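You operate a simulated robot arm through the tools that you are given. There is no shell and no other tool. Be economical: measure what you need, move in short steps, check, and stop when the job is done.

You are at the controls of a simulated two-armed robot. One attempt, no reset.

Task
Scrub the upturned blue pail clean on the round yellow brush.
Fine: run the water by the yellow swing handle and turn it off again; the pail stays on the brush; leave the other dirty pail. Where these are worked on the way, their far stop is far enough and under half their travel is too little: yellow swing handle.

Only the result counts: the job must be done as asked and must still hold three seconds after the hand-in. Knocking over, shifting, dropping, spilling or breaking anything else fails it.

Robot
Two 7-joint arms with fingered hands on one trunk, on a carriage that runs on a rail from [-2, -1562] to [1, 318] (x, y) and turns from -2.409 to 3.386 rad about z. Base frame: it is fixed where the carriage stands at the start and does not move with it; the origin is on the floor, on the carriage's upright axis, x ahead of it, y to its left, z up. Readings come in mm, rad, newtons and seconds.
The left shoulder is at the start at [70, 188, 1298], the right one opposite. With the tool pointing down near the work surface each hand reaches from about 100 to 820 mm from the robot's upright axis, wherever it stands, measured 20 degrees to its own side. Places, roughly: brush seat in the grey wash tub [700, -300, 800]; steel crank arm [500, -600, 900]; yellow swing handle [500, -300, 900]. Payload 4 kg a hand.
The TCP of each hand is the grasp point between the finger pads, 26 mm short of the fingertips. In the tool frame z runs along the fingers and y along their closing line. Largest opening 132 mm; the body of the gripper starts 73 mm behind the TCP. The gripper is a hand of 4 fingers: y runs from the thumb to the fingers, the wrist lies at [0, 0, -224] in the tool frame, and closing takes about 1.5 s.
Orientation is told as [roll, pitch, yaw] about the base's x, y, z axes, in that order, counted from this pose: with the fingers straight down and closing along the base's y, the tool's x points along the base's -x, its y along +y and its z along -z.

Tools
- The arms move only by the tool jog_arm. It takes "left_deltas", "right_deltas" or both (then of equal length, played together; a hand with none holds still); each is a list of rows, each a list of 7 numbers: the closure in counts, from 0 (fully open) to 255 (shut), then the shift along the base's x, y, z in units of 30 mm (1.0 is 30 mm), then the turn, a rotation vector about the base's x, y, z in units of 5 degrees (1.0 is 5 degrees). In form: [[claw, x, y, z, wx, wy, wz], ...]. A call has 1 to 12 rows; each row shifts and turns the commanded pose from where the row before left it. A call with a number of a shift or a turn outside -1 to 1 is refused whole. A row lasts 0.2 s, in which the tool goes at most 50 mm and 0.15 rad; a call with a longer step from one row to the next is refused whole, and so is a gripper value outside its range. A pose out of reach is approached as far as the arm can. The call stops where the force on the tool passes 40 N (or 10 N more than at its start, if that is more) or the arm is blocked; 0.2 s more then pass. The fingers move at their own pace (about 72 mm/s each) and stop on an object; they squeeze with about 29 N. The grip force told is the motor's: it shows also when the fingers shut on nothing. Time passes only in rows, and 0.2 s behind the last, so rows that do not move let the fingers close. The reply holds the time, the measured pose of the TCP, the force on the tool along the base axes, the opening and the grip force, in the units named above and with some noise, with the torque about the TCP (base axes, N m) and any sound that the robot's microphone picked up.
- Cameras (640 x 400 px; columns grow to the right, rows downward): "scene" is now at [125.5, -40.3, 1519.9]; the picture's right is [-0.48, -0.88, 0.00], its down [-0.57, 0.31, -0.77] and it looks along [0.67, -0.36, -0.64] (base axes); focal length 255 px, centre (320, 200). "left" rides on the left gripper at [-73, 6, -93] in its tool frame; the picture's right is [-0.08, -1.00, 0.00], its down [0.78, -0.06, -0.62] and it looks along [0.62, -0.05, 0.79] (tool axes); focal length 230 px, centre (320, 200). "right" rides on the right gripper at [73, 6, -94] in its tool frame; the picture's right is [-0.08, 1.00, 0.00], its down [-0.78, -0.06, -0.62] and it looks along [-0.61, -0.05, 0.79] (tool axes); focal length 230 px, centre (320, 200). There is no depth. A picture from a camera that has moved, and an enlarged one, comes with that camera's place and axes in the base frame and with its lens.
- capture(camera): a new picture of that camera. The clock stands still meanwhile.
- raise_lower(by): slides the trunk up (or, below 0, down) by that many mm; the arms and the scene camera ride with it, the base frame stays. It gives what a move gives, with no picture.
- base_move(legs): drives the robot by 1 to 6 legs, each [ahead, left, turn to the left] in mm, mm and rad, along the robot's own axes; the way and the turn of a leg run together, so that a leg with both is an arc; at most 1500 mm and 3.142 rad a leg. The arms and the cameras ride along, it lands a little off, and it stops where it bumps. It keeps to its track: a leg is cut to what the track allows. It gives what a move gives.
- grasp_type(shape, hand): the hand has 4 fingers and takes this shape, open, in about a second: jaw (thumb against the fingers, like two jaws); tri (thumb and two fingers); tip (a fingertip pinch); poke (one finger out to press); point (the index stretched); flat (the hand flat); cup (the hand cupped); fist (a fist). The gripper value then closes the fingers along that shape, each until it touches; the sizes above hold for jaw. It gives what a move gives, with no picture.
- aim_head(pan, tilt): turns the head with the scene camera to pan (to the left, within 1.501 rad either way) and tilt (down, from -0.506 to 1.204), counted from straight ahead of the robot. It gives what a move gives.
- inspect(camera, box): a new picture of the part [left, top, right, bottom] of that camera's present view, enlarged. The clock stands still meanwhile.
- finish_job(): hands the job in; it is judged then, once.

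Work in short steps. Places have to be worked out from the pictures, the camera data and where the tool is seen: move nearer, look again, correct. Check each grasp and each placing, and mend what went wrong. You have 120 turns and 88 pictures in all, those below and enlarged ones among them. Open the grippers and draw the arms clear of the work before you hand the job in, unless the task says otherwise; then end with one line.

The tools are called by a JSON object that holds its "op" and its "data". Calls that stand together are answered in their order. jog_arm: Moves the arms, as the interface text tells. Its arguments: {"type":"object","properties":{"left_deltas":{"type":"array"},"right_deltas":{"type":"array"}},"required":[]} The other tools are called the same way: raise_lower (by) slides the trunk up or down; grasp_type (shape, hand) gives the hand a shape; base_move (legs) drives the base; aim_head (pan, tilt) turns the head that bears the scene camera; capture (camera) takes a picture; inspect (camera, box) takes an enlarged picture of a part of a camera's view; finish_job () hands the job in.

At the start:

```text
time: 0.0
left_position: [479.8, -66.1, 1339.1]
left_tool_rot: [-0.001, -0.001, 0.0]
left_ft_force: [-0.1, -0.1, 0.5]
left_wrist_torque: [-0.03, 0.03, 0.0]
left_opening: 131.8
left_gripper_force: 0.1
left_shape: jaw
right_position: [225.7, -249.0, 1334.7]
right_tool_rot: [0.003, -0.001, -0.002]
right_ft_force: [0.0, -0.4, 0.1]
right_wrist_torque: [-0.05, 0.02, -0.03]
right_opening: 131.8
right_gripper_force: 0.1
right_shape: jaw
trunk travel left (down, up): [-775.0, 165.0]
robot x, y, heading: [-3.2, 3.5, 0.005]
head pan, tilt: [-0.497, 0.7]
```

scene: 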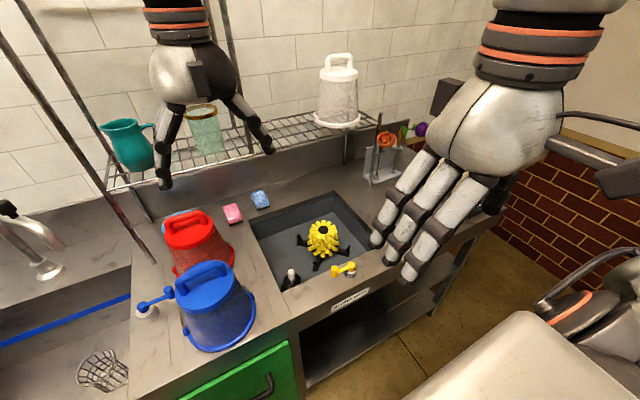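
right: 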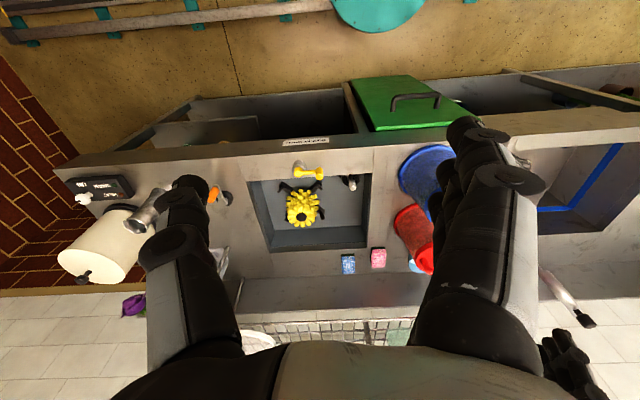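
left: 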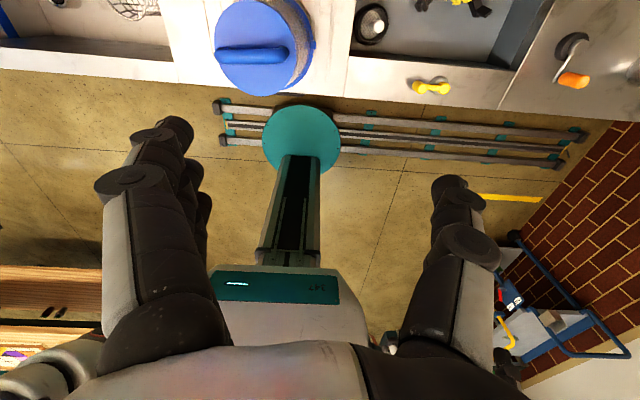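

The blue pail appears to stand mouth-down on the left counter. I'll look closer at the tub area and the pail.

{"op": "inspect", "data": {"camera": "scene", "box": [120, 180, 440, 380]}}

{"op": "inspect", "data": {"camera": "left", "box": [200, 0, 640, 150]}}

{"op": "inspect", "data": {"camera": "right", "box": [140, 100, 480, 300]}}

```text
2.00 times, centred on (280, 280) of scene
camera zoom: at [125.5, -40.3, 1519.9], right [-0.48, -0.88, 0.0], down [-0.57, 0.31, -0.77], along [0.67, -0.36, -0.64], focal length 511 px, centre (400, 40)
```

zoom: 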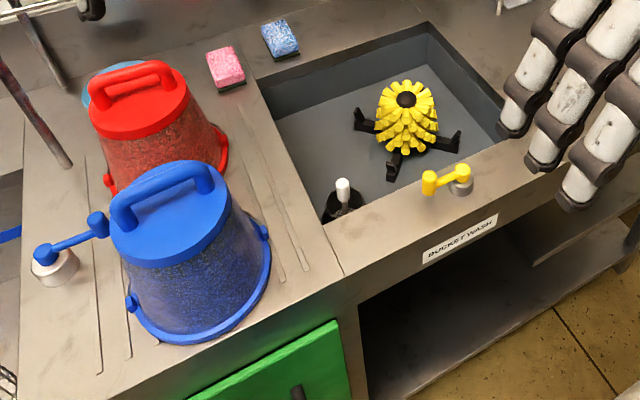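

```text
1.45 times, centred on (420, 75) of left
camera zoom: at [552.9, -60.5, 1431.9], right [0.08, -1.0, 0.0], down [-0.79, -0.06, 0.62], along [-0.61, -0.05, -0.79], focal length 335 px, centre (174, 382)
```

zoom: 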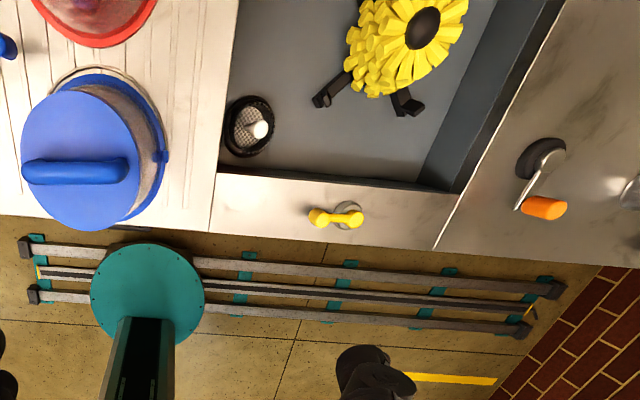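

```text
1.88 times, centred on (310, 200) of right
camera zoom: at [152.3, -243.3, 1429.6], right [0.08, 1.0, 0.0], down [0.78, -0.06, 0.62], along [0.62, -0.05, -0.79], focal length 433 px, centre (339, 200)
```

zoom: 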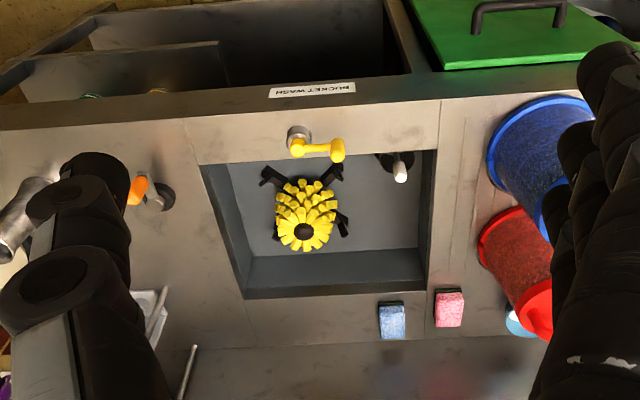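

Estimates: yellow handle pivot ≈ [467,-332,868], brush top ≈ [665,-348,860], blue pail handle ≈ [510,32,1063] with its bar along y. I'll turn the left hand by -90° yaw above the pail so it closes along x.

{"op": "jog_arm", "data": {"left_deltas": [[0, 0.1, 0.3, 0, 0, 0, -1], [0, 0.1, 0.3, 0, 0, 0, -1], [0, 0.1, 0.3, 0, 0, 0, -1], [0, 0.1, 0.3, 0, 0, 0, -1], [0, 0.1, 0.3, 0, 0, 0, -1], [0, 0.1, 0.3, 0, 0, 0, -1], [0, 0.1, 0.3, 0, 0, 0, -1], [0, 0.1, 0.3, 0, 0, 0, -1], [0, 0.1, 0.3, 0, 0, 0, -1], [0, 0.1, 0.3, 0, 0, 0, -1]]}}

{"op": "jog_arm", "data": {"left_deltas": [[0, 0, 0.03, -0.4, 0, 0, -1], [0, 0, 0.03, -0.4, 0, 0, -1], [0, 0, 0.03, -0.4, 0, 0, -1], [0, 0, 0.03, -0.4, 0, 0, -1], [0, 0, 0.03, -0.4, 0, 0, -1], [0, 0, 0.03, -0.4, 0, 0, -1], [0, 0, 0.03, -0.4, 0, 0, -1], [0, 0, 0.03, -0.4, 0, 0, -1]]}}

{"op": "capture", "data": {"camera": "left"}}

{"op": "capture", "data": {"camera": "scene"}}

```text
time: 2.2
left_position: [509.5, 24.8, 1339.0]
left_tool_rot: [-0.001, -0.003, -0.873]
left_ft_force: [0.2, 0.0, 0.4]
left_wrist_torque: [0.01, 0.02, -0.02]
left_opening: 131.9
left_gripper_force: 0.0
left_shape: jaw
right_position: [225.5, -247.9, 1336.7]
right_tool_rot: [0.001, 0.0, -0.001]
right_ft_force: [0.1, 0.8, -0.8]
right_wrist_torque: [-0.01, -0.01, 0.02]
right_opening: 131.7
right_gripper_force: 0.1
right_shape: jaw
trunk travel left (down, up): [-775.0, 165.0]
robot x, y, heading: [-0.5, 0.9, -0.003]
head pan, tilt: [-0.497, 0.7]
```

```text
time: 4.0
left_position: [509.5, 32.5, 1241.4]
left_tool_rot: [0.0, -0.002, -1.574]
left_ft_force: [0.1, -0.6, -0.8]
left_wrist_torque: [-0.03, -0.07, -0.02]
left_opening: 131.8
left_gripper_force: 0.0
left_shape: jaw
right_position: [226.0, -247.7, 1336.2]
right_tool_rot: [0.003, -0.001, -0.003]
right_ft_force: [0.4, -0.1, -0.1]
right_wrist_torque: [-0.01, 0.02, 0.01]
right_opening: 131.9
right_gripper_force: 0.0
right_shape: jaw
trunk travel left (down, up): [-775.0, 165.0]
robot x, y, heading: [-0.9, 0.7, 0.006]
head pan, tilt: [-0.497, 0.7]
```

```text
81 pictures are left
camera left: at [516.2, -41.7, 1335.6], right [-1.0, -0.08, 0.0], down [-0.06, 0.79, 0.62], along [-0.05, 0.61, -0.79], focal length 230 px, centre (320, 200)
```

left: 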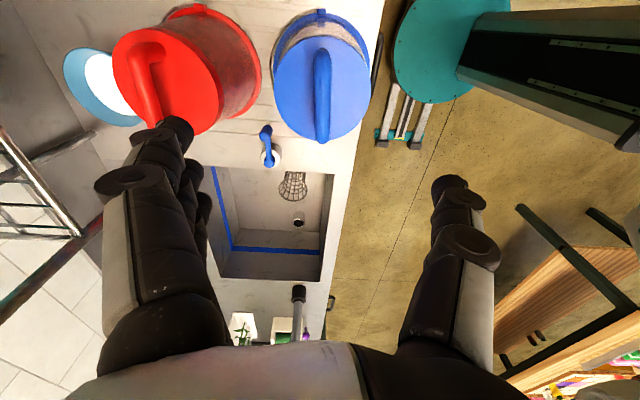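

```text
80 pictures are left
camera scene: at [125.7, -40.1, 1519.9], right [-0.48, -0.88, 0.0], down [-0.57, 0.31, -0.77], along [0.67, -0.36, -0.64], focal length 255 px, centre (320, 200)
```

scene: 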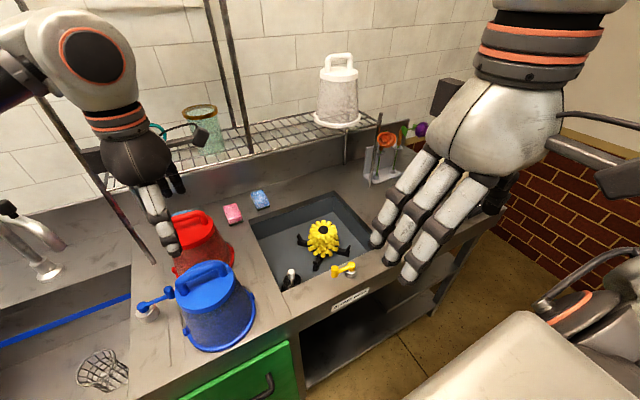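

The bar centre is about [508,28,1055] with ends at y≈-22 and 77, so the hand is centred over it. I descend straight so the fingers straddle the bar.

{"op": "jog_arm", "data": {"left_deltas": [[0, 0, 0, -0.8, 0, 0, 0], [0, 0, 0, -0.8, 0, 0, 0], [0, 0, -0.1, -0.8, 0, 0, 0], [0, 0, 0, -0.8, 0, 0, 0], [0, 0, 0, -0.8, 0, 0, 0], [0, 0, 0, -0.8, 0, 0, 0], [0, 0, 0, -0.8, 0, 0, 0], [0, 0, 0, -0.6, 0, 0, 0]]}}

{"op": "inspect", "data": {"camera": "scene", "box": [100, 200, 300, 360]}}

{"op": "capture", "data": {"camera": "left"}}

```text
time: 5.8
left_position: [510.3, 28.8, 1054.8]
left_tool_rot: [0.0, -0.002, -1.569]
left_ft_force: [0.0, 0.4, -0.6]
left_wrist_torque: [0.05, 0.02, 0.03]
left_opening: 131.9
left_gripper_force: 0.1
left_shape: jaw
right_position: [225.9, -247.6, 1336.3]
right_tool_rot: [0.002, -0.001, -0.003]
right_ft_force: [-0.6, 0.5, 0.2]
right_wrist_torque: [0.0, 0.01, -0.01]
right_opening: 131.6
right_gripper_force: 0.0
right_shape: jaw
trunk travel left (down, up): [-775.0, 165.0]
robot x, y, heading: [-3.4, 2.4, 0.001]
head pan, tilt: [-0.497, 0.7]
```

```text
2.50 times, centred on (200, 280) of scene
camera zoom: at [125.6, -40.2, 1519.9], right [-0.48, -0.88, 0.0], down [-0.57, 0.31, -0.77], along [0.67, -0.36, -0.64], focal length 638 px, centre (620, 0)
```

zoom: 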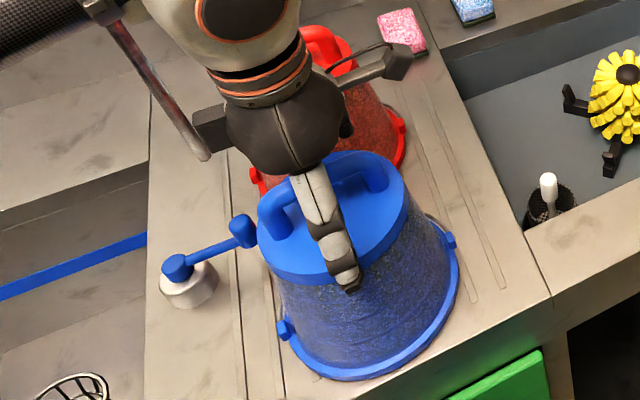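

```text
78 pictures are left
camera left: at [516.5, -44.7, 1149.4], right [-1.0, -0.08, 0.0], down [-0.06, 0.79, 0.62], along [-0.05, 0.61, -0.79], focal length 230 px, centre (320, 200)
```

left: 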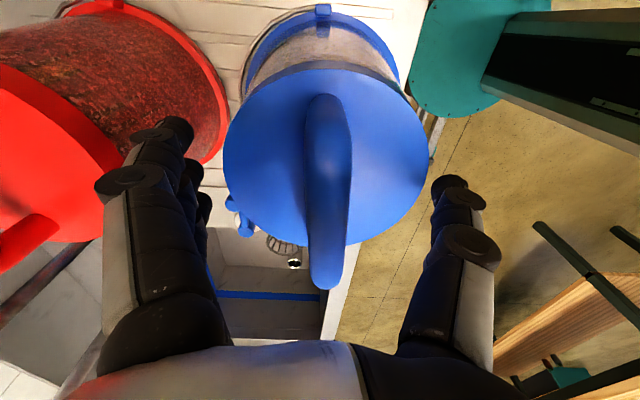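

The bar is between thumb and fingers at TCP height. I close the hand and wait.

{"op": "jog_arm", "data": {"left_deltas": [[255, 0, 0, -0.1, 0, 0, 0], [255, 0, 0, 0, 0, 0, 0], [255, 0, 0, 0, 0, 0, 0], [255, 0, 0, 0, 0, 0, 0], [255, 0, 0, 0, 0, 0, 0], [255, 0, 0, 0, 0, 0, 0], [255, 0, 0, 0, 0, 0, 0], [255, 0, 0, 0, 0, 0, 0]]}}

{"op": "inspect", "data": {"camera": "scene", "box": [100, 200, 300, 360]}}

```text
time: 7.1
left_position: [509.6, 28.4, 1056.6]
left_tool_rot: [0.006, -0.007, -1.572]
left_ft_force: [-2.5, -0.1, 18.7]
left_wrist_torque: [0.07, -0.47, 0.1]
left_opening: 90.0
left_gripper_force: 28.5
left_shape: jaw
right_position: [224.6, -247.7, 1336.0]
right_tool_rot: [0.002, -0.004, -0.002]
right_ft_force: [0.1, 0.0, -0.2]
right_wrist_torque: [0.01, 0.03, -0.02]
right_opening: 131.8
right_gripper_force: 0.1
right_shape: jaw
trunk travel left (down, up): [-775.0, 165.0]
robot x, y, heading: [-2.8, 0.0, 0.0]
head pan, tilt: [-0.497, 0.7]
stopped in row 6 (left hand): the force on the tool passed its limit at 41 N (the readings are from after the stop); the commanded pose is now the measured one
```

```text
2.50 times, centred on (200, 280) of scene
camera zoom: at [123.8, -39.7, 1519.8], right [-0.48, -0.88, 0.0], down [-0.57, 0.31, -0.77], along [0.67, -0.36, -0.64], focal length 638 px, centre (620, 0)
```

zoom: 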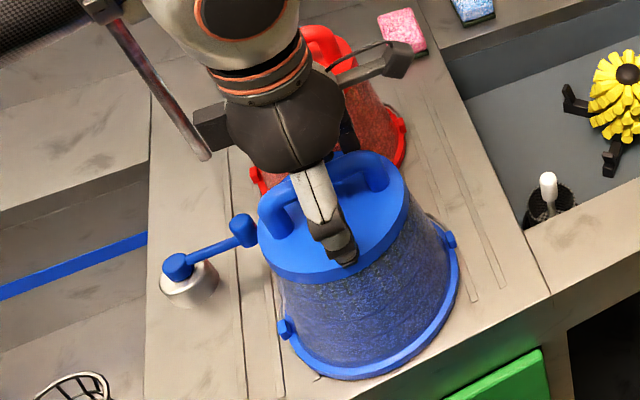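

The fingertips pressed on the pail's base (upward force), so I was too low. I open, rise 20 mm and close again.

{"op": "jog_arm", "data": {"left_deltas": [[100, 0, 0, 0, 0, 0, 0], [60, 0, 0, 0.33, 0, 0, 0], [60, 0, 0, 0.33, 0, 0, 0], [255, 0, 0, 0, 0, 0, 0], [255, 0, 0, 0, 0, 0, 0], [255, 0, 0, 0, 0, 0, 0], [255, 0, 0, 0, 0, 0, 0], [255, 0, 0, 0, 0, 0, 0], [255, 0, 0, 0, 0, 0, 0], [255, 0, 0, 0, 0, 0, 0]]}}

{"op": "inspect", "data": {"camera": "scene", "box": [100, 200, 300, 360]}}

{"op": "capture", "data": {"camera": "left"}}

```text
time: 9.3
left_position: [510.3, 27.8, 1074.4]
left_tool_rot: [0.001, -0.001, -1.572]
left_ft_force: [-0.1, -0.4, -2.4]
left_wrist_torque: [-0.01, -0.01, 0.02]
left_opening: 0.0
left_gripper_force: 28.6
left_shape: jaw
right_position: [225.2, -249.0, 1336.9]
right_tool_rot: [0.001, -0.004, -0.004]
right_ft_force: [-0.9, 0.1, 0.6]
right_wrist_torque: [0.0, -0.01, 0.0]
right_opening: 131.7
right_gripper_force: 0.1
right_shape: jaw
trunk travel left (down, up): [-775.0, 165.0]
robot x, y, heading: [0.1, -3.2, 0.003]
head pan, tilt: [-0.497, 0.7]
```

```text
2.50 times, centred on (200, 280) of scene
camera zoom: at [125.9, -40.3, 1519.8], right [-0.48, -0.88, 0.0], down [-0.57, 0.31, -0.77], along [0.67, -0.36, -0.64], focal length 638 px, centre (620, 0)
```

zoom: 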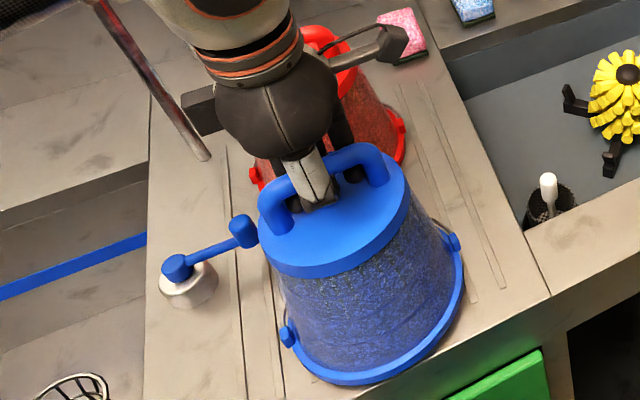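

```text
75 pictures are left
camera left: at [517.0, -45.2, 1168.2], right [-1.0, -0.08, 0.0], down [-0.06, 0.79, 0.61], along [-0.05, 0.61, -0.79], focal length 230 px, centre (320, 200)
```

left: 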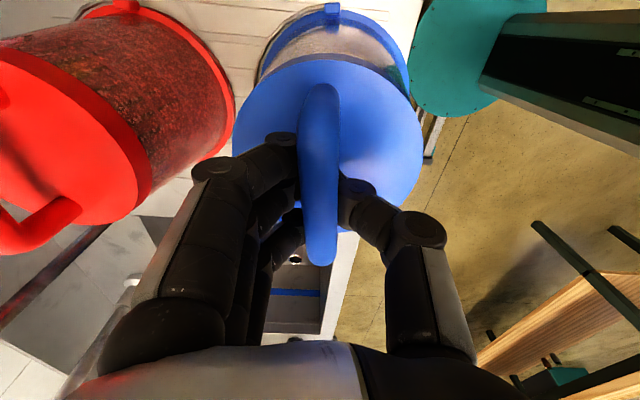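

The fingers met beneath the bar (caged, not pinched), so the bar sits near z≈1085. I open, rise 12 mm, and close for a real pinch.

{"op": "jog_arm", "data": {"left_deltas": [[60, 0, 0, 0, 0, 0, 0], [60, 0, 0, 0, 0, 0, 0], [60, 0, 0, 0, 0, 0, 0], [60, 0, 0, 0, 0, 0, 0], [60, 0, 0, 0.4, 0, 0, 0], [255, 0, 0, 0, 0, 0, 0], [255, 0, 0, 0, 0, 0, 0], [255, 0, 0, 0, 0, 0, 0], [255, 0, 0, 0, 0, 0, 0], [255, 0, 0, 0, 0, 0, 0], [255, 0, 0, 0, 0, 0, 0], [255, 0, 0, 0, 0, 0, 0]]}}

{"op": "capture", "data": {"camera": "left"}}

```text
time: 11.9
left_position: [510.2, 28.1, 1086.7]
left_tool_rot: [0.002, -0.002, -1.571]
left_ft_force: [0.1, 0.1, -0.1]
left_wrist_torque: [0.02, -0.02, 0.01]
left_opening: 10.5
left_gripper_force: 29.4
left_shape: jaw
right_position: [226.0, -248.1, 1335.8]
right_tool_rot: [0.001, -0.002, 0.0]
right_ft_force: [-1.1, 0.4, 0.1]
right_wrist_torque: [0.01, -0.01, 0.0]
right_opening: 131.5
right_gripper_force: 0.1
right_shape: jaw
trunk travel left (down, up): [-775.0, 165.0]
robot x, y, heading: [1.5, 0.8, 0.002]
head pan, tilt: [-0.497, 0.7]
```

```text
74 pictures are left
camera left: at [516.6, -45.5, 1180.5], right [-1.0, -0.08, 0.0], down [-0.06, 0.79, 0.61], along [-0.05, 0.61, -0.79], focal length 230 px, centre (320, 200)
```

left: 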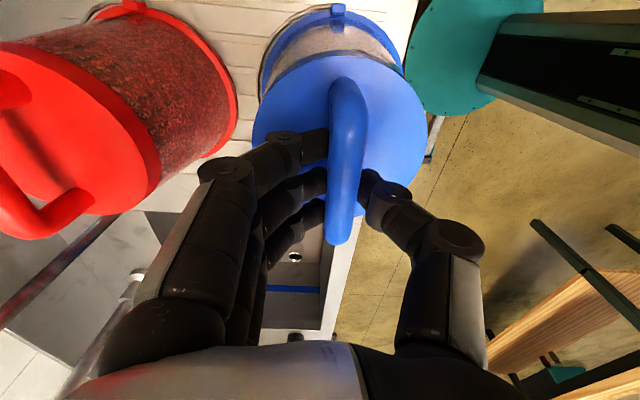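

Opening 10.5 mm under load: the fingertips hold the lower part of the bar. I test-lift by 30 mm.

{"op": "jog_arm", "data": {"left_deltas": [[255, 0, 0, 0.25, 0, 0, 0], [255, 0, 0, 0.25, 0, 0, 0], [255, 0, 0, 0.25, 0, 0, 0], [255, 0, 0, 0.25, 0, 0, 0], [255, 0, 0, 0, 0, 0, 0], [255, 0, 0, 0, 0, 0, 0]]}}

{"op": "inspect", "data": {"camera": "scene", "box": [100, 200, 300, 360]}}

{"op": "capture", "data": {"camera": "left"}}

```text
time: 13.3
left_position: [511.0, 27.8, 1116.9]
left_tool_rot: [0.003, -0.004, -1.572]
left_ft_force: [0.0, 0.5, -2.4]
left_wrist_torque: [0.01, -0.05, -0.01]
left_opening: 10.6
left_gripper_force: 29.4
left_shape: jaw
right_position: [226.8, -248.7, 1334.7]
right_tool_rot: [0.003, -0.001, -0.003]
right_ft_force: [-0.3, 0.8, 0.4]
right_wrist_torque: [-0.03, 0.0, -0.01]
right_opening: 131.6
right_gripper_force: 0.0
right_shape: jaw
trunk travel left (down, up): [-775.0, 165.0]
robot x, y, heading: [-1.4, -0.8, -0.001]
head pan, tilt: [-0.497, 0.7]
```

```text
2.50 times, centred on (200, 280) of scene
camera zoom: at [125.7, -40.3, 1519.9], right [-0.48, -0.88, 0.0], down [-0.57, 0.31, -0.77], along [0.67, -0.36, -0.64], focal length 638 px, centre (620, 0)
```

zoom: 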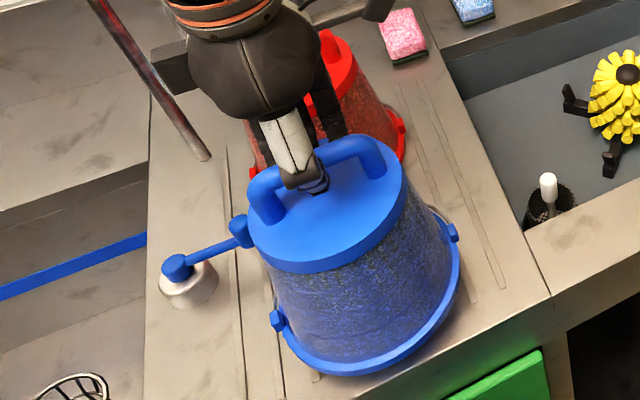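

```text
72 pictures are left
camera left: at [516.8, -45.2, 1210.6], right [-1.0, -0.08, 0.0], down [-0.06, 0.79, 0.61], along [-0.05, 0.61, -0.79], focal length 230 px, centre (320, 200)
```

left: 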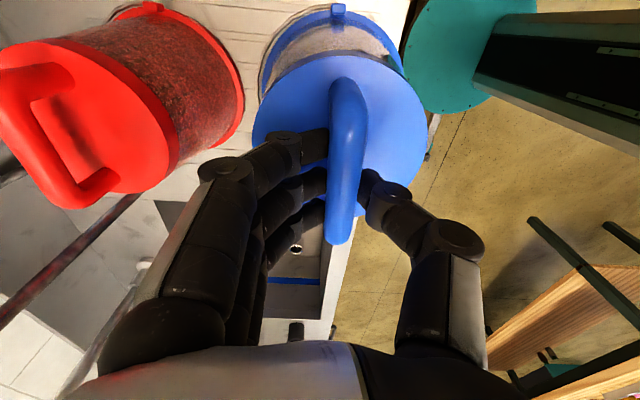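

The pail is up (2.4 N). I raise it further so its rim clears the yellow handle, then drive the base right by 376 mm toward the brush's y.

{"op": "jog_arm", "data": {"left_deltas": [[255, 0, 0, 0.4, 0, 0, 0], [255, 0, 0, 0.6, 0, 0, 0], [255, 0, 0, 0.6, 0, 0, 0], [255, 0, 0, 0.6, 0, 0, 0], [255, 0, 0, 0.6, 0, 0, 0], [255, 0, 0, 0.4, 0, 0, 0], [255, 0, 0, 0, 0, 0, 0]]}}

{"op": "base_move", "data": {"legs": [[0, -376, 0]]}}

{"op": "capture", "data": {"camera": "scene"}}

{"op": "capture", "data": {"camera": "right"}}

```text
time: 14.9
left_position: [510.9, 28.0, 1213.3]
left_tool_rot: [0.001, -0.004, -1.572]
left_ft_force: [-0.3, 0.5, -3.2]
left_wrist_torque: [-0.02, -0.05, -0.01]
left_opening: 10.4
left_gripper_force: 29.1
left_shape: jaw
right_position: [225.5, -248.6, 1336.3]
right_tool_rot: [0.002, -0.002, 0.0]
right_ft_force: [-0.9, 0.1, 0.0]
right_wrist_torque: [0.01, 0.03, -0.03]
right_opening: 132.1
right_gripper_force: 0.0
right_shape: jaw
trunk travel left (down, up): [-775.0, 165.0]
robot x, y, heading: [3.3, -0.5, -0.002]
head pan, tilt: [-0.497, 0.7]
```

```text
time: 17.3
left_position: [510.7, -343.0, 1212.9]
left_tool_rot: [0.0, -0.005, -1.569]
left_ft_force: [-0.1, 0.3, -2.3]
left_wrist_torque: [-0.04, -0.03, 0.01]
left_opening: 10.2
left_gripper_force: 29.3
left_shape: jaw
right_position: [225.8, -620.3, 1337.3]
right_tool_rot: [-0.001, -0.002, -0.001]
right_ft_force: [-0.5, 0.2, -0.5]
right_wrist_torque: [-0.01, 0.01, -0.01]
right_opening: 131.9
right_gripper_force: 0.1
right_shape: jaw
trunk travel left (down, up): [-775.0, 165.0]
robot x, y, heading: [1.2, -375.9, 0.003]
head pan, tilt: [-0.497, 0.7]
```

```text
71 pictures are left
camera scene: at [125.2, -411.7, 1519.9], right [-0.48, -0.88, 0.0], down [-0.57, 0.3, -0.77], along [0.67, -0.36, -0.64], focal length 255 px, centre (320, 200)
```

scene: 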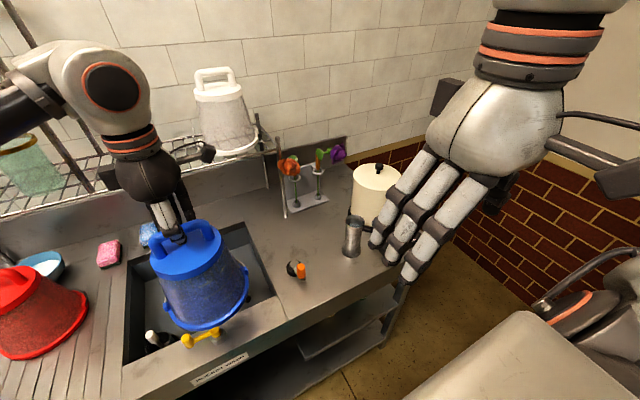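

```text
70 pictures are left
camera right: at [152.3, -614.8, 1429.9], right [0.08, 1.0, 0.0], down [0.78, -0.06, 0.62], along [0.62, -0.05, -0.79], focal length 230 px, centre (320, 200)
```

right: 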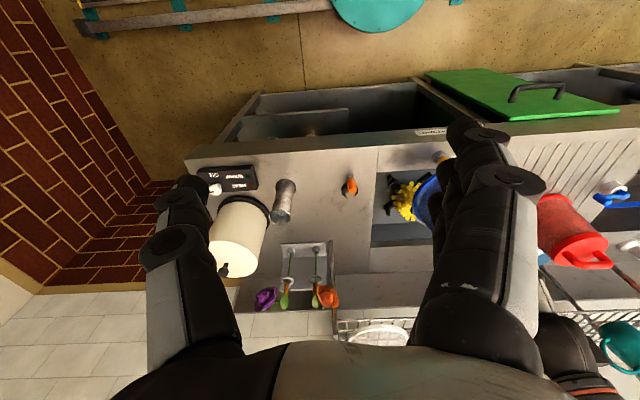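

I refine the brush position and look at the controls with zooms while the pail hangs.

{"op": "inspect", "data": {"camera": "right", "box": [320, 120, 480, 260]}}

{"op": "inspect", "data": {"camera": "scene", "box": [100, 200, 420, 400]}}

{"op": "capture", "data": {"camera": "left"}}

```text
2.86 times, centred on (400, 190) of right
camera zoom: at [152.3, -614.8, 1429.9], right [0.08, 1.0, 0.0], down [0.78, -0.06, 0.62], along [0.62, -0.05, -0.79], focal length 657 px, centre (91, 229)
```

zoom: 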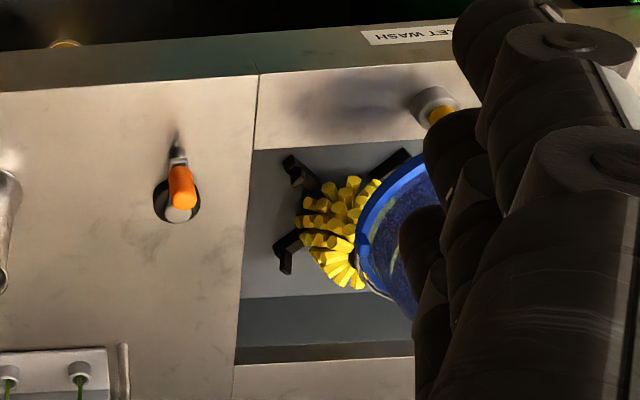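

```text
2.00 times, centred on (260, 300) of scene
camera zoom: at [125.2, -411.7, 1519.9], right [-0.48, -0.88, 0.0], down [-0.57, 0.3, -0.77], along [0.67, -0.36, -0.64], focal length 511 px, centre (440, 0)
```

zoom: 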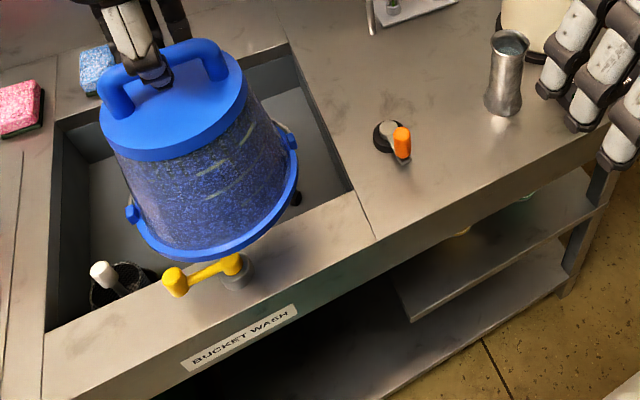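

```text
67 pictures are left
camera left: at [516.5, -416.1, 1306.7], right [-1.0, -0.08, 0.0], down [-0.06, 0.79, 0.61], along [-0.05, 0.61, -0.79], focal length 230 px, centre (320, 200)
```

left: 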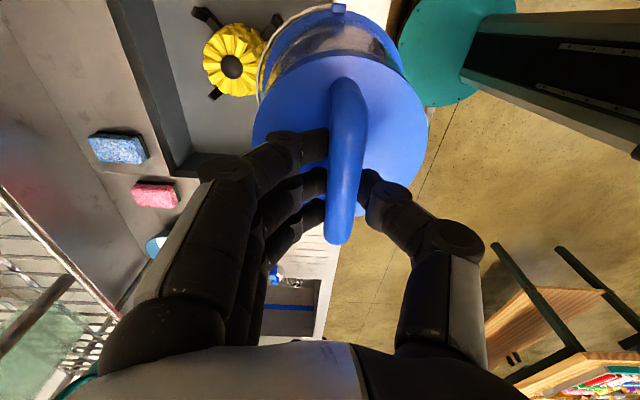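

Brush top is ≈[664,-348,860], and the pail axis is about TCP + (-11,-4). I move +165 mm in x at height.

{"op": "jog_arm", "data": {"left_deltas": [[255, 0.5, 0, 0, 0, 0, 0], [255, 0.5, 0, 0, 0, 0, 0], [255, 0.5, 0, 0, 0, 0, 0], [255, 0.5, 0, 0, 0, 0, 0], [255, 0.5, 0, 0, 0, 0, 0], [255, 0.5, 0, 0, 0, 0, 0], [255, 0.5, 0, 0, 0, 0, 0], [255, 0.5, 0, 0, 0, 0, 0], [255, 0.5, 0, 0, 0, 0, 0], [255, 0.5, 0, 0, 0, 0, 0], [255, 0.5, 0, 0, 0, 0, 0], [255, 0, 0, 0, 0, 0, 0]]}}

{"op": "capture", "data": {"camera": "scene"}}

{"op": "capture", "data": {"camera": "left"}}

{"op": "inspect", "data": {"camera": "right", "box": [320, 120, 480, 260]}}

```text
time: 19.9
left_position: [676.0, -343.5, 1212.1]
left_tool_rot: [0.004, -0.004, -1.57]
left_ft_force: [0.2, -0.2, -1.4]
left_wrist_torque: [-0.01, -0.02, 0.0]
left_opening: 10.5
left_gripper_force: 29.2
left_shape: jaw
right_position: [226.9, -622.5, 1335.9]
right_tool_rot: [0.001, -0.002, -0.001]
right_ft_force: [-0.1, -0.7, -0.3]
right_wrist_torque: [0.01, 0.02, 0.0]
right_opening: 131.9
right_gripper_force: 0.1
right_shape: jaw
trunk travel left (down, up): [-775.0, 165.0]
robot x, y, heading: [0.4, -373.8, 0.002]
head pan, tilt: [-0.497, 0.7]
```

```text
66 pictures are left
camera scene: at [125.0, -413.5, 1519.9], right [-0.48, -0.88, 0.0], down [-0.57, 0.31, -0.77], along [0.67, -0.36, -0.64], focal length 255 px, centre (320, 200)
```

scene: 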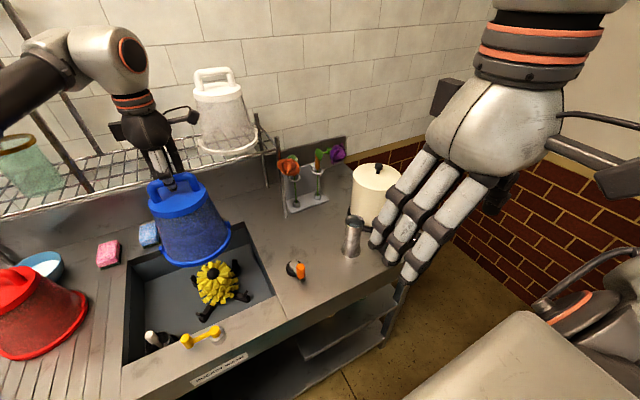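

```text
65 pictures are left
camera left: at [681.8, -417.8, 1306.4], right [-1.0, -0.08, 0.0], down [-0.06, 0.79, 0.61], along [-0.05, 0.61, -0.79], focal length 230 px, centre (320, 200)
```

left: 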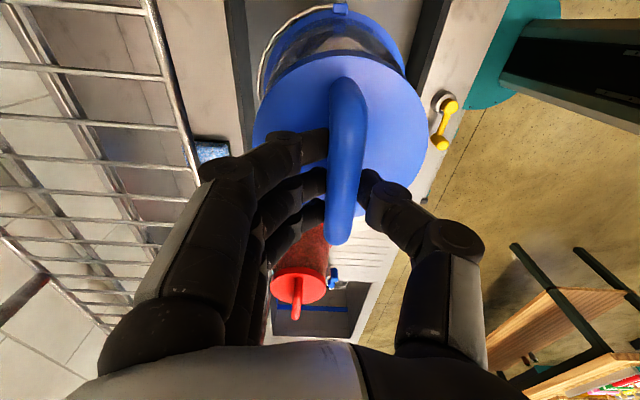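

```text
2.86 times, centred on (400, 190) of right
camera zoom: at [152.1, -616.5, 1429.6], right [0.08, 1.0, 0.0], down [0.78, -0.06, 0.62], along [0.62, -0.05, -0.79], focal length 657 px, centre (91, 229)
```

zoom: 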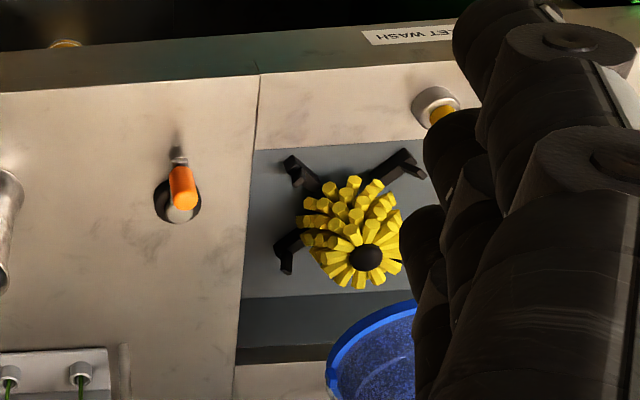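

The brush's four black arms with upturned ends seem to cradle the rim, so centring matters. I zoom the scene camera to measure these arms and the pail rim.

{"op": "inspect", "data": {"camera": "scene", "box": [130, 160, 290, 340]}}

{"op": "inspect", "data": {"camera": "left", "box": [220, 0, 480, 180]}}

```text
2.22 times, centred on (210, 250) of scene
camera zoom: at [125.0, -413.5, 1519.9], right [-0.48, -0.88, 0.0], down [-0.57, 0.31, -0.77], along [0.67, -0.36, -0.64], focal length 567 px, centre (564, 89)
```

zoom: 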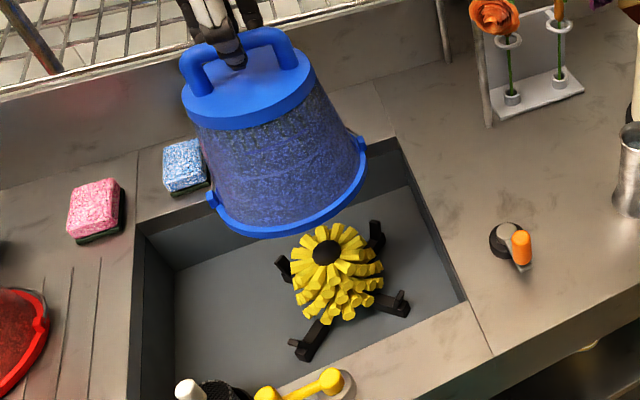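

```text
2.22 times, centred on (350, 90) of left
camera zoom: at [681.8, -417.8, 1306.4], right [-1.0, -0.08, 0.0], down [-0.06, 0.79, 0.61], along [-0.05, 0.61, -0.79], focal length 511 px, centre (253, 444)
```

zoom: 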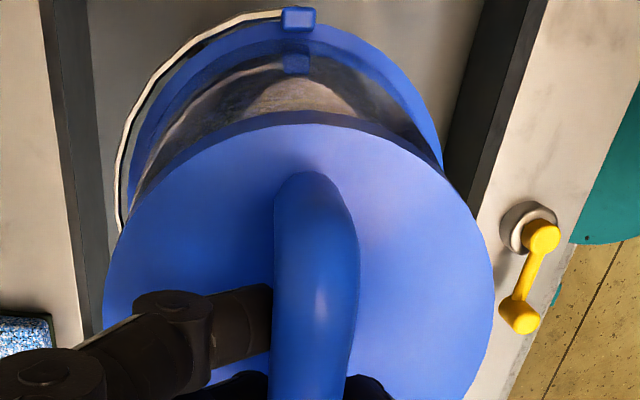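

Pail axis measures ≈(662,-343) and the seat centre ≈(667,-345); rim is at z≈1035. I correct +5/-2 mm and descend 150 mm to just above the brush.

{"op": "jog_arm", "data": {"left_deltas": [[255, 0.17, -0.07, -0.3, 0, 0, 0], [255, 0, 0, -0.5, 0, 0, 0], [255, 0, 0, -0.5, 0, 0, 0], [255, 0, 0, -0.5, 0, 0, 0], [255, 0, 0, -0.5, 0, 0, 0], [255, 0, 0, -0.5, 0, 0, 0], [255, 0, 0, -0.5, 0, 0, 0], [255, 0, 0, -0.5, 0, 0, 0], [255, 0, 0, -0.5, 0, 0, 0], [255, 0, 0, -0.5, 0, 0, 0], [255, 0, 0, -0.2, 0, 0, 0], [255, 0, 0, 0, 0, 0, 0]]}}

{"op": "inspect", "data": {"camera": "scene", "box": [130, 200, 290, 360]}}

{"op": "inspect", "data": {"camera": "right", "box": [320, 120, 480, 260]}}

```text
time: 22.5
left_position: [681.0, -347.3, 1062.0]
left_tool_rot: [0.005, -0.003, -1.569]
left_ft_force: [0.1, 0.9, -1.9]
left_wrist_torque: [-0.01, -0.01, 0.02]
left_opening: 10.6
left_gripper_force: 29.6
left_shape: jaw
right_position: [225.0, -621.4, 1336.5]
right_tool_rot: [0.002, -0.002, 0.0]
right_ft_force: [0.1, -0.7, -0.1]
right_wrist_torque: [0.01, -0.03, -0.01]
right_opening: 131.9
right_gripper_force: 0.1
right_shape: jaw
trunk travel left (down, up): [-775.0, 165.0]
robot x, y, heading: [-3.9, -368.9, 0.002]
head pan, tilt: [-0.497, 0.7]
```

```text
2.50 times, centred on (210, 280) of scene
camera zoom: at [125.1, -413.7, 1519.9], right [-0.48, -0.88, 0.0], down [-0.57, 0.31, -0.77], along [0.67, -0.36, -0.64], focal length 638 px, centre (595, 0)
```

zoom: 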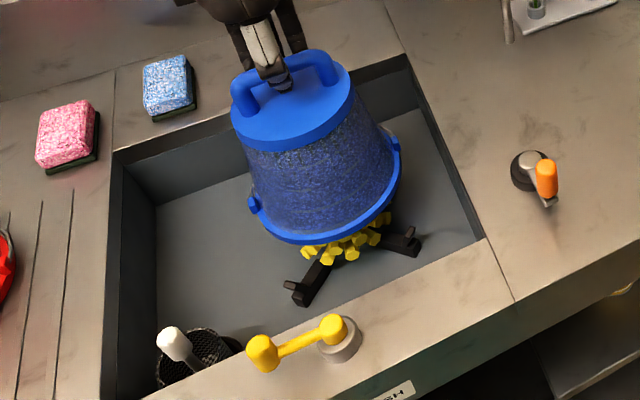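

```text
2.86 times, centred on (400, 190) of right
camera zoom: at [152.2, -616.6, 1429.6], right [0.08, 1.0, 0.0], down [0.78, -0.06, 0.62], along [0.62, -0.05, -0.79], focal length 657 px, centre (91, 229)
```

zoom: 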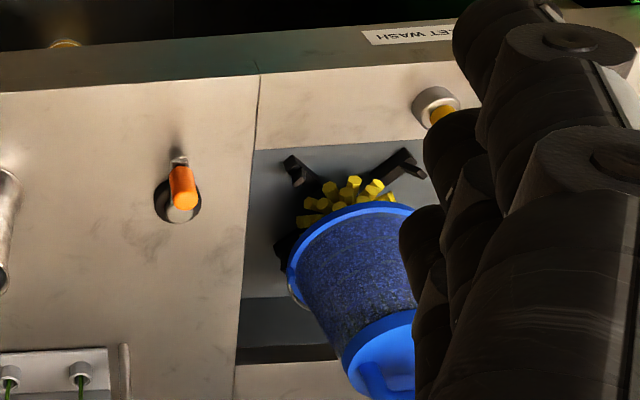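

Projected seat centre and rim centre coincide in the view, so the alignment is good. I continue down 75 mm gently.

{"op": "jog_arm", "data": {"left_deltas": [[255, 0, 0, -0.25, 0, 0, 0], [255, 0, 0, -0.25, 0, 0, 0], [255, 0, 0, -0.25, 0, 0, 0], [255, 0, 0, -0.25, 0, 0, 0], [255, 0, 0, -0.25, 0, 0, 0], [255, 0, 0, -0.25, 0, 0, 0], [255, 0, 0, -0.25, 0, 0, 0], [255, 0, 0, -0.25, 0, 0, 0], [255, 0, 0, -0.25, 0, 0, 0], [255, 0, 0, -0.25, 0, 0, 0]]}}

{"op": "inspect", "data": {"camera": "scene", "box": [130, 200, 290, 360]}}

```text
time: 24.7
left_position: [681.1, -346.6, 986.7]
left_tool_rot: [0.002, -0.003, -1.569]
left_ft_force: [0.4, -0.3, -2.5]
left_wrist_torque: [0.02, -0.03, -0.01]
left_opening: 10.7
left_gripper_force: 29.0
left_shape: jaw
right_position: [225.5, -622.2, 1337.2]
right_tool_rot: [0.002, -0.001, 0.0]
right_ft_force: [-0.7, -0.2, 0.2]
right_wrist_torque: [0.01, 0.02, 0.0]
right_opening: 131.9
right_gripper_force: 0.0
right_shape: jaw
trunk travel left (down, up): [-775.0, 165.0]
robot x, y, heading: [-1.8, -370.5, 0.003]
head pan, tilt: [-0.497, 0.7]
```

```text
2.50 times, centred on (210, 280) of scene
camera zoom: at [125.4, -413.6, 1519.9], right [-0.48, -0.88, 0.0], down [-0.57, 0.31, -0.77], along [0.67, -0.36, -0.64], focal length 638 px, centre (595, 0)
```

zoom: 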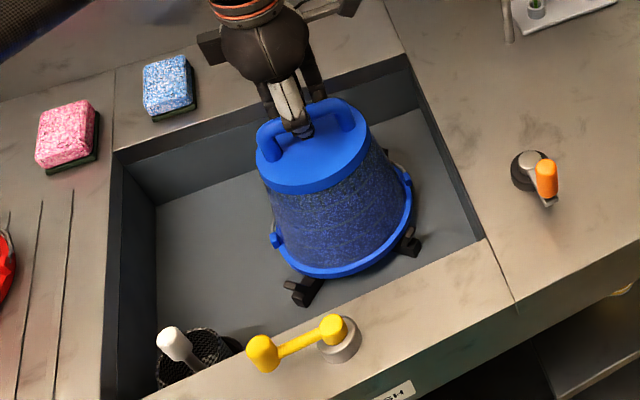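

Still free and nicely between the arm tips. I go down slowly until it touches.

{"op": "jog_arm", "data": {"left_deltas": [[255, 0, 0, -0.15, 0, 0, 0], [255, 0, 0, -0.15, 0, 0, 0], [255, 0, 0, -0.15, 0, 0, 0], [255, 0, 0, -0.15, 0, 0, 0], [255, 0, 0, -0.15, 0, 0, 0]]}}

{"op": "inspect", "data": {"camera": "scene", "box": [130, 200, 290, 360]}}

```text
time: 25.9
left_position: [680.6, -347.1, 965.2]
left_tool_rot: [0.002, -0.002, -1.569]
left_ft_force: [-0.4, 1.3, 0.4]
left_wrist_torque: [0.01, 0.01, 0.03]
left_opening: 3.4
left_gripper_force: 29.3
left_shape: jaw
right_position: [225.2, -620.3, 1336.7]
right_tool_rot: [0.003, -0.002, 0.0]
right_ft_force: [1.0, 0.5, 0.2]
right_wrist_torque: [0.0, 0.04, 0.03]
right_opening: 131.7
right_gripper_force: 0.0
right_shape: jaw
trunk travel left (down, up): [-775.0, 165.0]
robot x, y, heading: [-0.5, -372.8, 0.005]
head pan, tilt: [-0.497, 0.7]
```

```text
2.50 times, centred on (210, 280) of scene
camera zoom: at [125.4, -413.5, 1519.9], right [-0.48, -0.88, 0.0], down [-0.57, 0.31, -0.77], along [0.67, -0.36, -0.64], focal length 638 px, centre (595, 0)
```

zoom: 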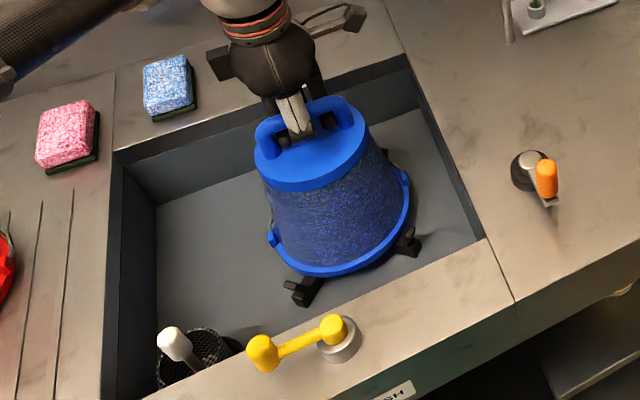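

The pail has settled at the height where TCP was ~983, and the hand slid down along the bar. I open fully and rise clear.

{"op": "jog_arm", "data": {"left_deltas": [[100, 0, 0, 0.2, 0, 0, 0], [0, 0, 0, 0.2, 0, 0, 0], [0, 0, 0, 0, 0, 0, 0], [0, 0, 0, 0, 0, 0, 0], [0, 0, 0, 0, 0, 0, 0], [0, 0, 0, 0, 0, 0, 0], [0, 0, 0, 0.3, 0, 0, 0], [0, 0, 0, 0.5, 0, 0, 0], [0, 0, 0, 0.8, 0, 0, 0], [0, 0, 0, 0.8, 0, 0, 0], [0, 0, 0, 0.8, 0, 0, 0], [0, 0, 0, 0.8, 0, 0, 0]]}}

{"op": "inspect", "data": {"camera": "scene", "box": [130, 200, 290, 360]}}

{"op": "capture", "data": {"camera": "left"}}

{"op": "inspect", "data": {"camera": "right", "box": [320, 120, 480, 260]}}

```text
time: 28.5
left_position: [680.8, -346.7, 1099.1]
left_tool_rot: [0.002, -0.002, -1.57]
left_ft_force: [0.1, -0.3, 0.9]
left_wrist_torque: [0.02, -0.02, 0.0]
left_opening: 132.0
left_gripper_force: 0.0
left_shape: jaw
right_position: [225.2, -621.8, 1336.6]
right_tool_rot: [0.002, -0.001, 0.001]
right_ft_force: [-0.4, 0.7, -0.8]
right_wrist_torque: [0.02, -0.02, -0.02]
right_opening: 131.9
right_gripper_force: 0.0
right_shape: jaw
trunk travel left (down, up): [-775.0, 165.0]
robot x, y, heading: [1.8, -374.9, 0.003]
head pan, tilt: [-0.497, 0.7]
```

```text
2.50 times, centred on (210, 280) of scene
camera zoom: at [124.2, -413.9, 1519.9], right [-0.48, -0.88, 0.0], down [-0.57, 0.31, -0.77], along [0.67, -0.36, -0.64], focal length 638 px, centre (595, 0)
```

zoom: 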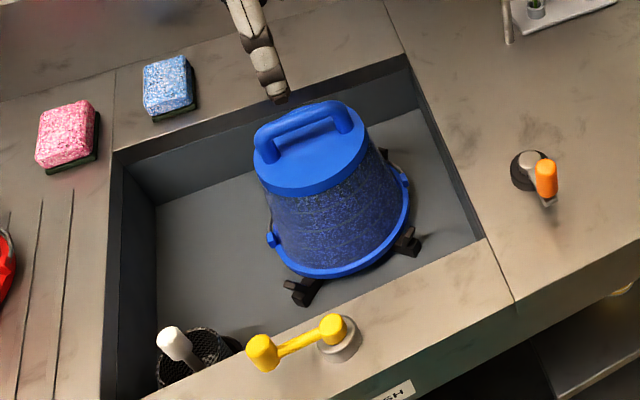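

```text
56 pictures are left
camera left: at [685.8, -419.9, 1192.6], right [-1.0, -0.08, 0.0], down [-0.06, 0.79, 0.61], along [-0.05, 0.61, -0.79], focal length 230 px, centre (320, 200)
```

left: 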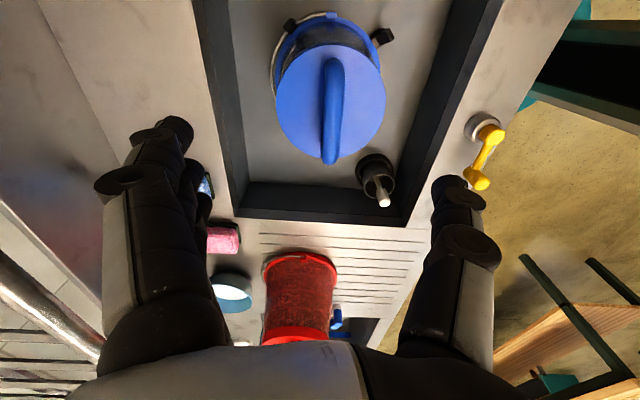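

```text
2.86 times, centred on (400, 190) of right
camera zoom: at [151.4, -616.8, 1429.6], right [0.08, 1.0, 0.0], down [0.78, -0.06, 0.62], along [0.62, -0.05, -0.79], focal length 657 px, centre (91, 229)
```

zoom: 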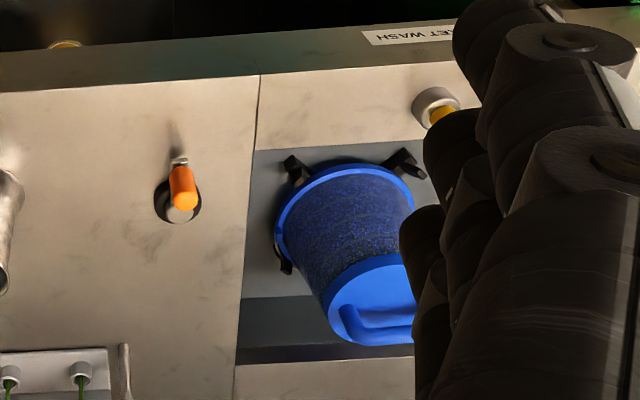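

The pail sits well on the brush seat with the hand clear. The yellow handle's pivot is ≈(461,-323,912) and its end knob ≈(455,-267,935). I bring the left hand over the knob and look from there.

{"op": "jog_arm", "data": {"left_deltas": [[0, 0, 0, 0.5, 0, 0, 0], [0, -0.7, 0.2, 0.2, 0, 0, 0], [0, -0.7, 0.25, 0, 0, 0, 0], [0, -0.7, 0.25, 0, 0, 0, 0], [0, -0.7, 0.25, 0, 0, 0, 0], [0, -0.7, 0.25, 0, 0, 0, 0], [0, -0.7, 0.25, 0, 0, 0, 0], [0, -0.7, 0.25, 0, 0, 0, 0], [0, -0.7, 0.25, 0, 0, 0, 0], [0, -0.7, 0.25, 0, 0, 0, 0], [0, -0.7, 0.25, 0, 0, 0, 0], [0, -0.4, 0.25, 0, 0, 0, 0]]}}

{"op": "capture", "data": {"camera": "left"}}

{"op": "inspect", "data": {"camera": "scene", "box": [120, 240, 260, 380]}}

```text
time: 31.1
left_position: [458.1, -265.0, 1117.9]
left_tool_rot: [0.004, -0.004, -1.57]
left_ft_force: [0.0, 0.1, 0.6]
left_wrist_torque: [-0.01, 0.03, 0.0]
left_opening: 131.8
left_gripper_force: 0.1
left_shape: jaw
right_position: [224.9, -620.3, 1336.0]
right_tool_rot: [0.002, 0.0, 0.001]
right_ft_force: [0.5, -0.4, 0.1]
right_wrist_torque: [-0.04, -0.01, 0.02]
right_opening: 131.9
right_gripper_force: 0.2
right_shape: jaw
trunk travel left (down, up): [-775.0, 165.0]
robot x, y, heading: [1.9, -378.2, -0.001]
head pan, tilt: [-0.497, 0.7]
```

```text
54 pictures are left
camera left: at [463.6, -338.8, 1212.2], right [-1.0, -0.08, 0.0], down [-0.06, 0.79, 0.61], along [-0.05, 0.61, -0.79], focal length 230 px, centre (320, 200)
```

left: 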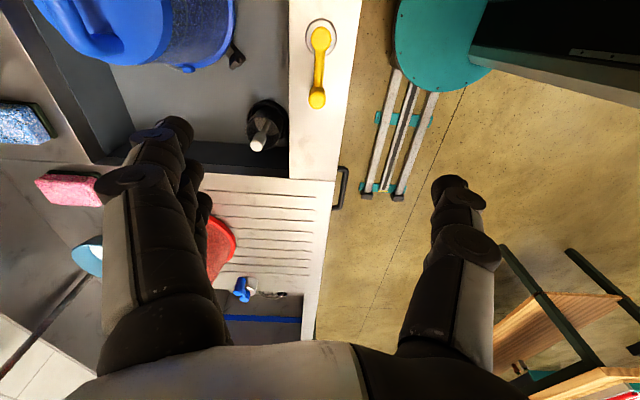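

```text
2.86 times, centred on (190, 310) of scene
camera zoom: at [124.6, -413.2, 1519.9], right [-0.48, -0.88, 0.0], down [-0.57, 0.31, -0.77], along [0.67, -0.36, -0.64], focal length 730 px, centre (691, -114)
```

zoom: 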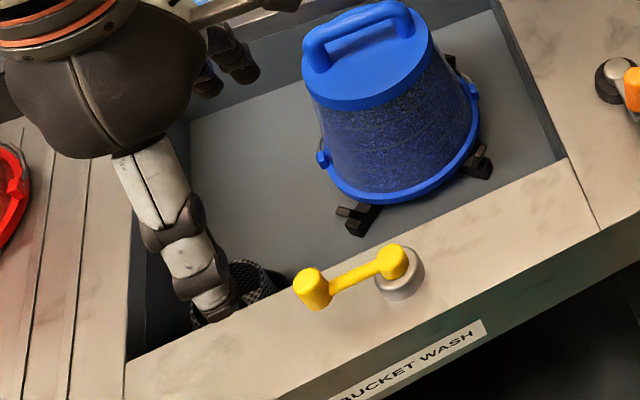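

The knob top is ≈(462,-270,945), standing about 35 mm tall. I descend with the hand half-open to straddle it at TCP z≈934.

{"op": "jog_arm", "data": {"left_deltas": [[60, 0.1, -0.17, -0.7, 0, 0, 0], [60, 0, 0, -0.7, 0, 0, 0], [60, 0, 0, -0.7, 0, 0, 0], [60, 0, 0, -0.7, 0, 0, 0], [60, 0, 0, -0.7, 0, 0, 0], [60, 0, 0, -0.7, 0, 0, 0], [60, 0, 0, -0.6, 0, 0, 0], [60, 0, 0, -0.5, 0, 0, 0], [60, 0, 0, -0.5, 0, 0, 0], [60, 0, 0, -0.33, 0, 0, 0]]}}

{"op": "capture", "data": {"camera": "left"}}

{"op": "inspect", "data": {"camera": "scene", "box": [120, 240, 260, 380]}}

```text
time: 33.3
left_position: [462.2, -270.3, 934.3]
left_tool_rot: [0.003, -0.004, -1.57]
left_ft_force: [0.6, -0.7, -0.8]
left_wrist_torque: [0.03, 0.03, 0.02]
left_opening: 101.2
left_gripper_force: 0.1
left_shape: jaw
right_position: [225.1, -621.5, 1336.0]
right_tool_rot: [0.001, -0.002, 0.0]
right_ft_force: [-0.2, 0.0, -0.3]
right_wrist_torque: [0.01, 0.01, 0.03]
right_opening: 132.1
right_gripper_force: 0.1
right_shape: jaw
trunk travel left (down, up): [-775.0, 165.0]
robot x, y, heading: [0.9, -368.2, 0.0]
head pan, tilt: [-0.497, 0.7]
```

```text
52 pictures are left
camera left: at [467.5, -343.7, 1027.8], right [-1.0, -0.08, 0.0], down [-0.06, 0.79, 0.61], along [-0.05, 0.61, -0.79], focal length 230 px, centre (320, 200)
```

left: 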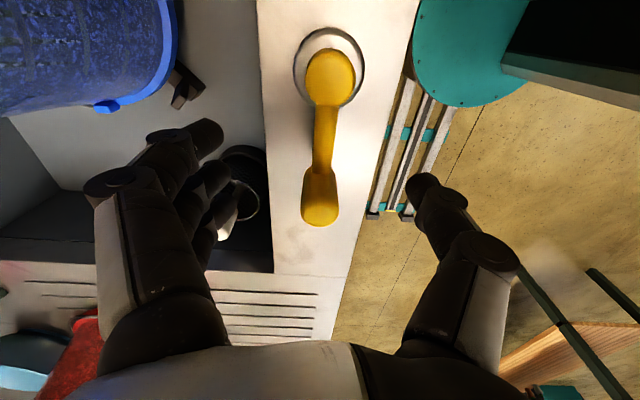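

```text
2.86 times, centred on (190, 310) of scene
camera zoom: at [125.0, -413.6, 1519.9], right [-0.48, -0.88, 0.0], down [-0.57, 0.31, -0.77], along [0.67, -0.36, -0.64], focal length 730 px, centre (691, -114)
```

zoom: 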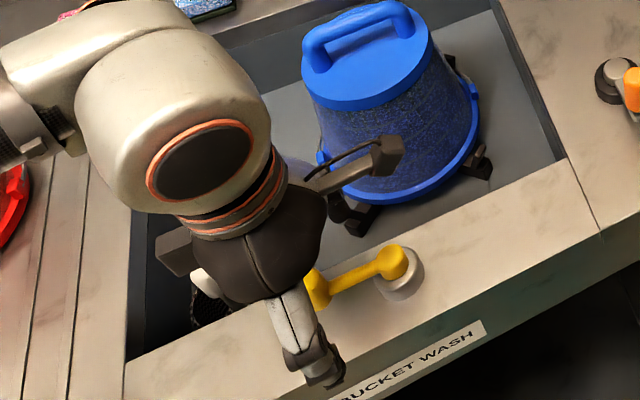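

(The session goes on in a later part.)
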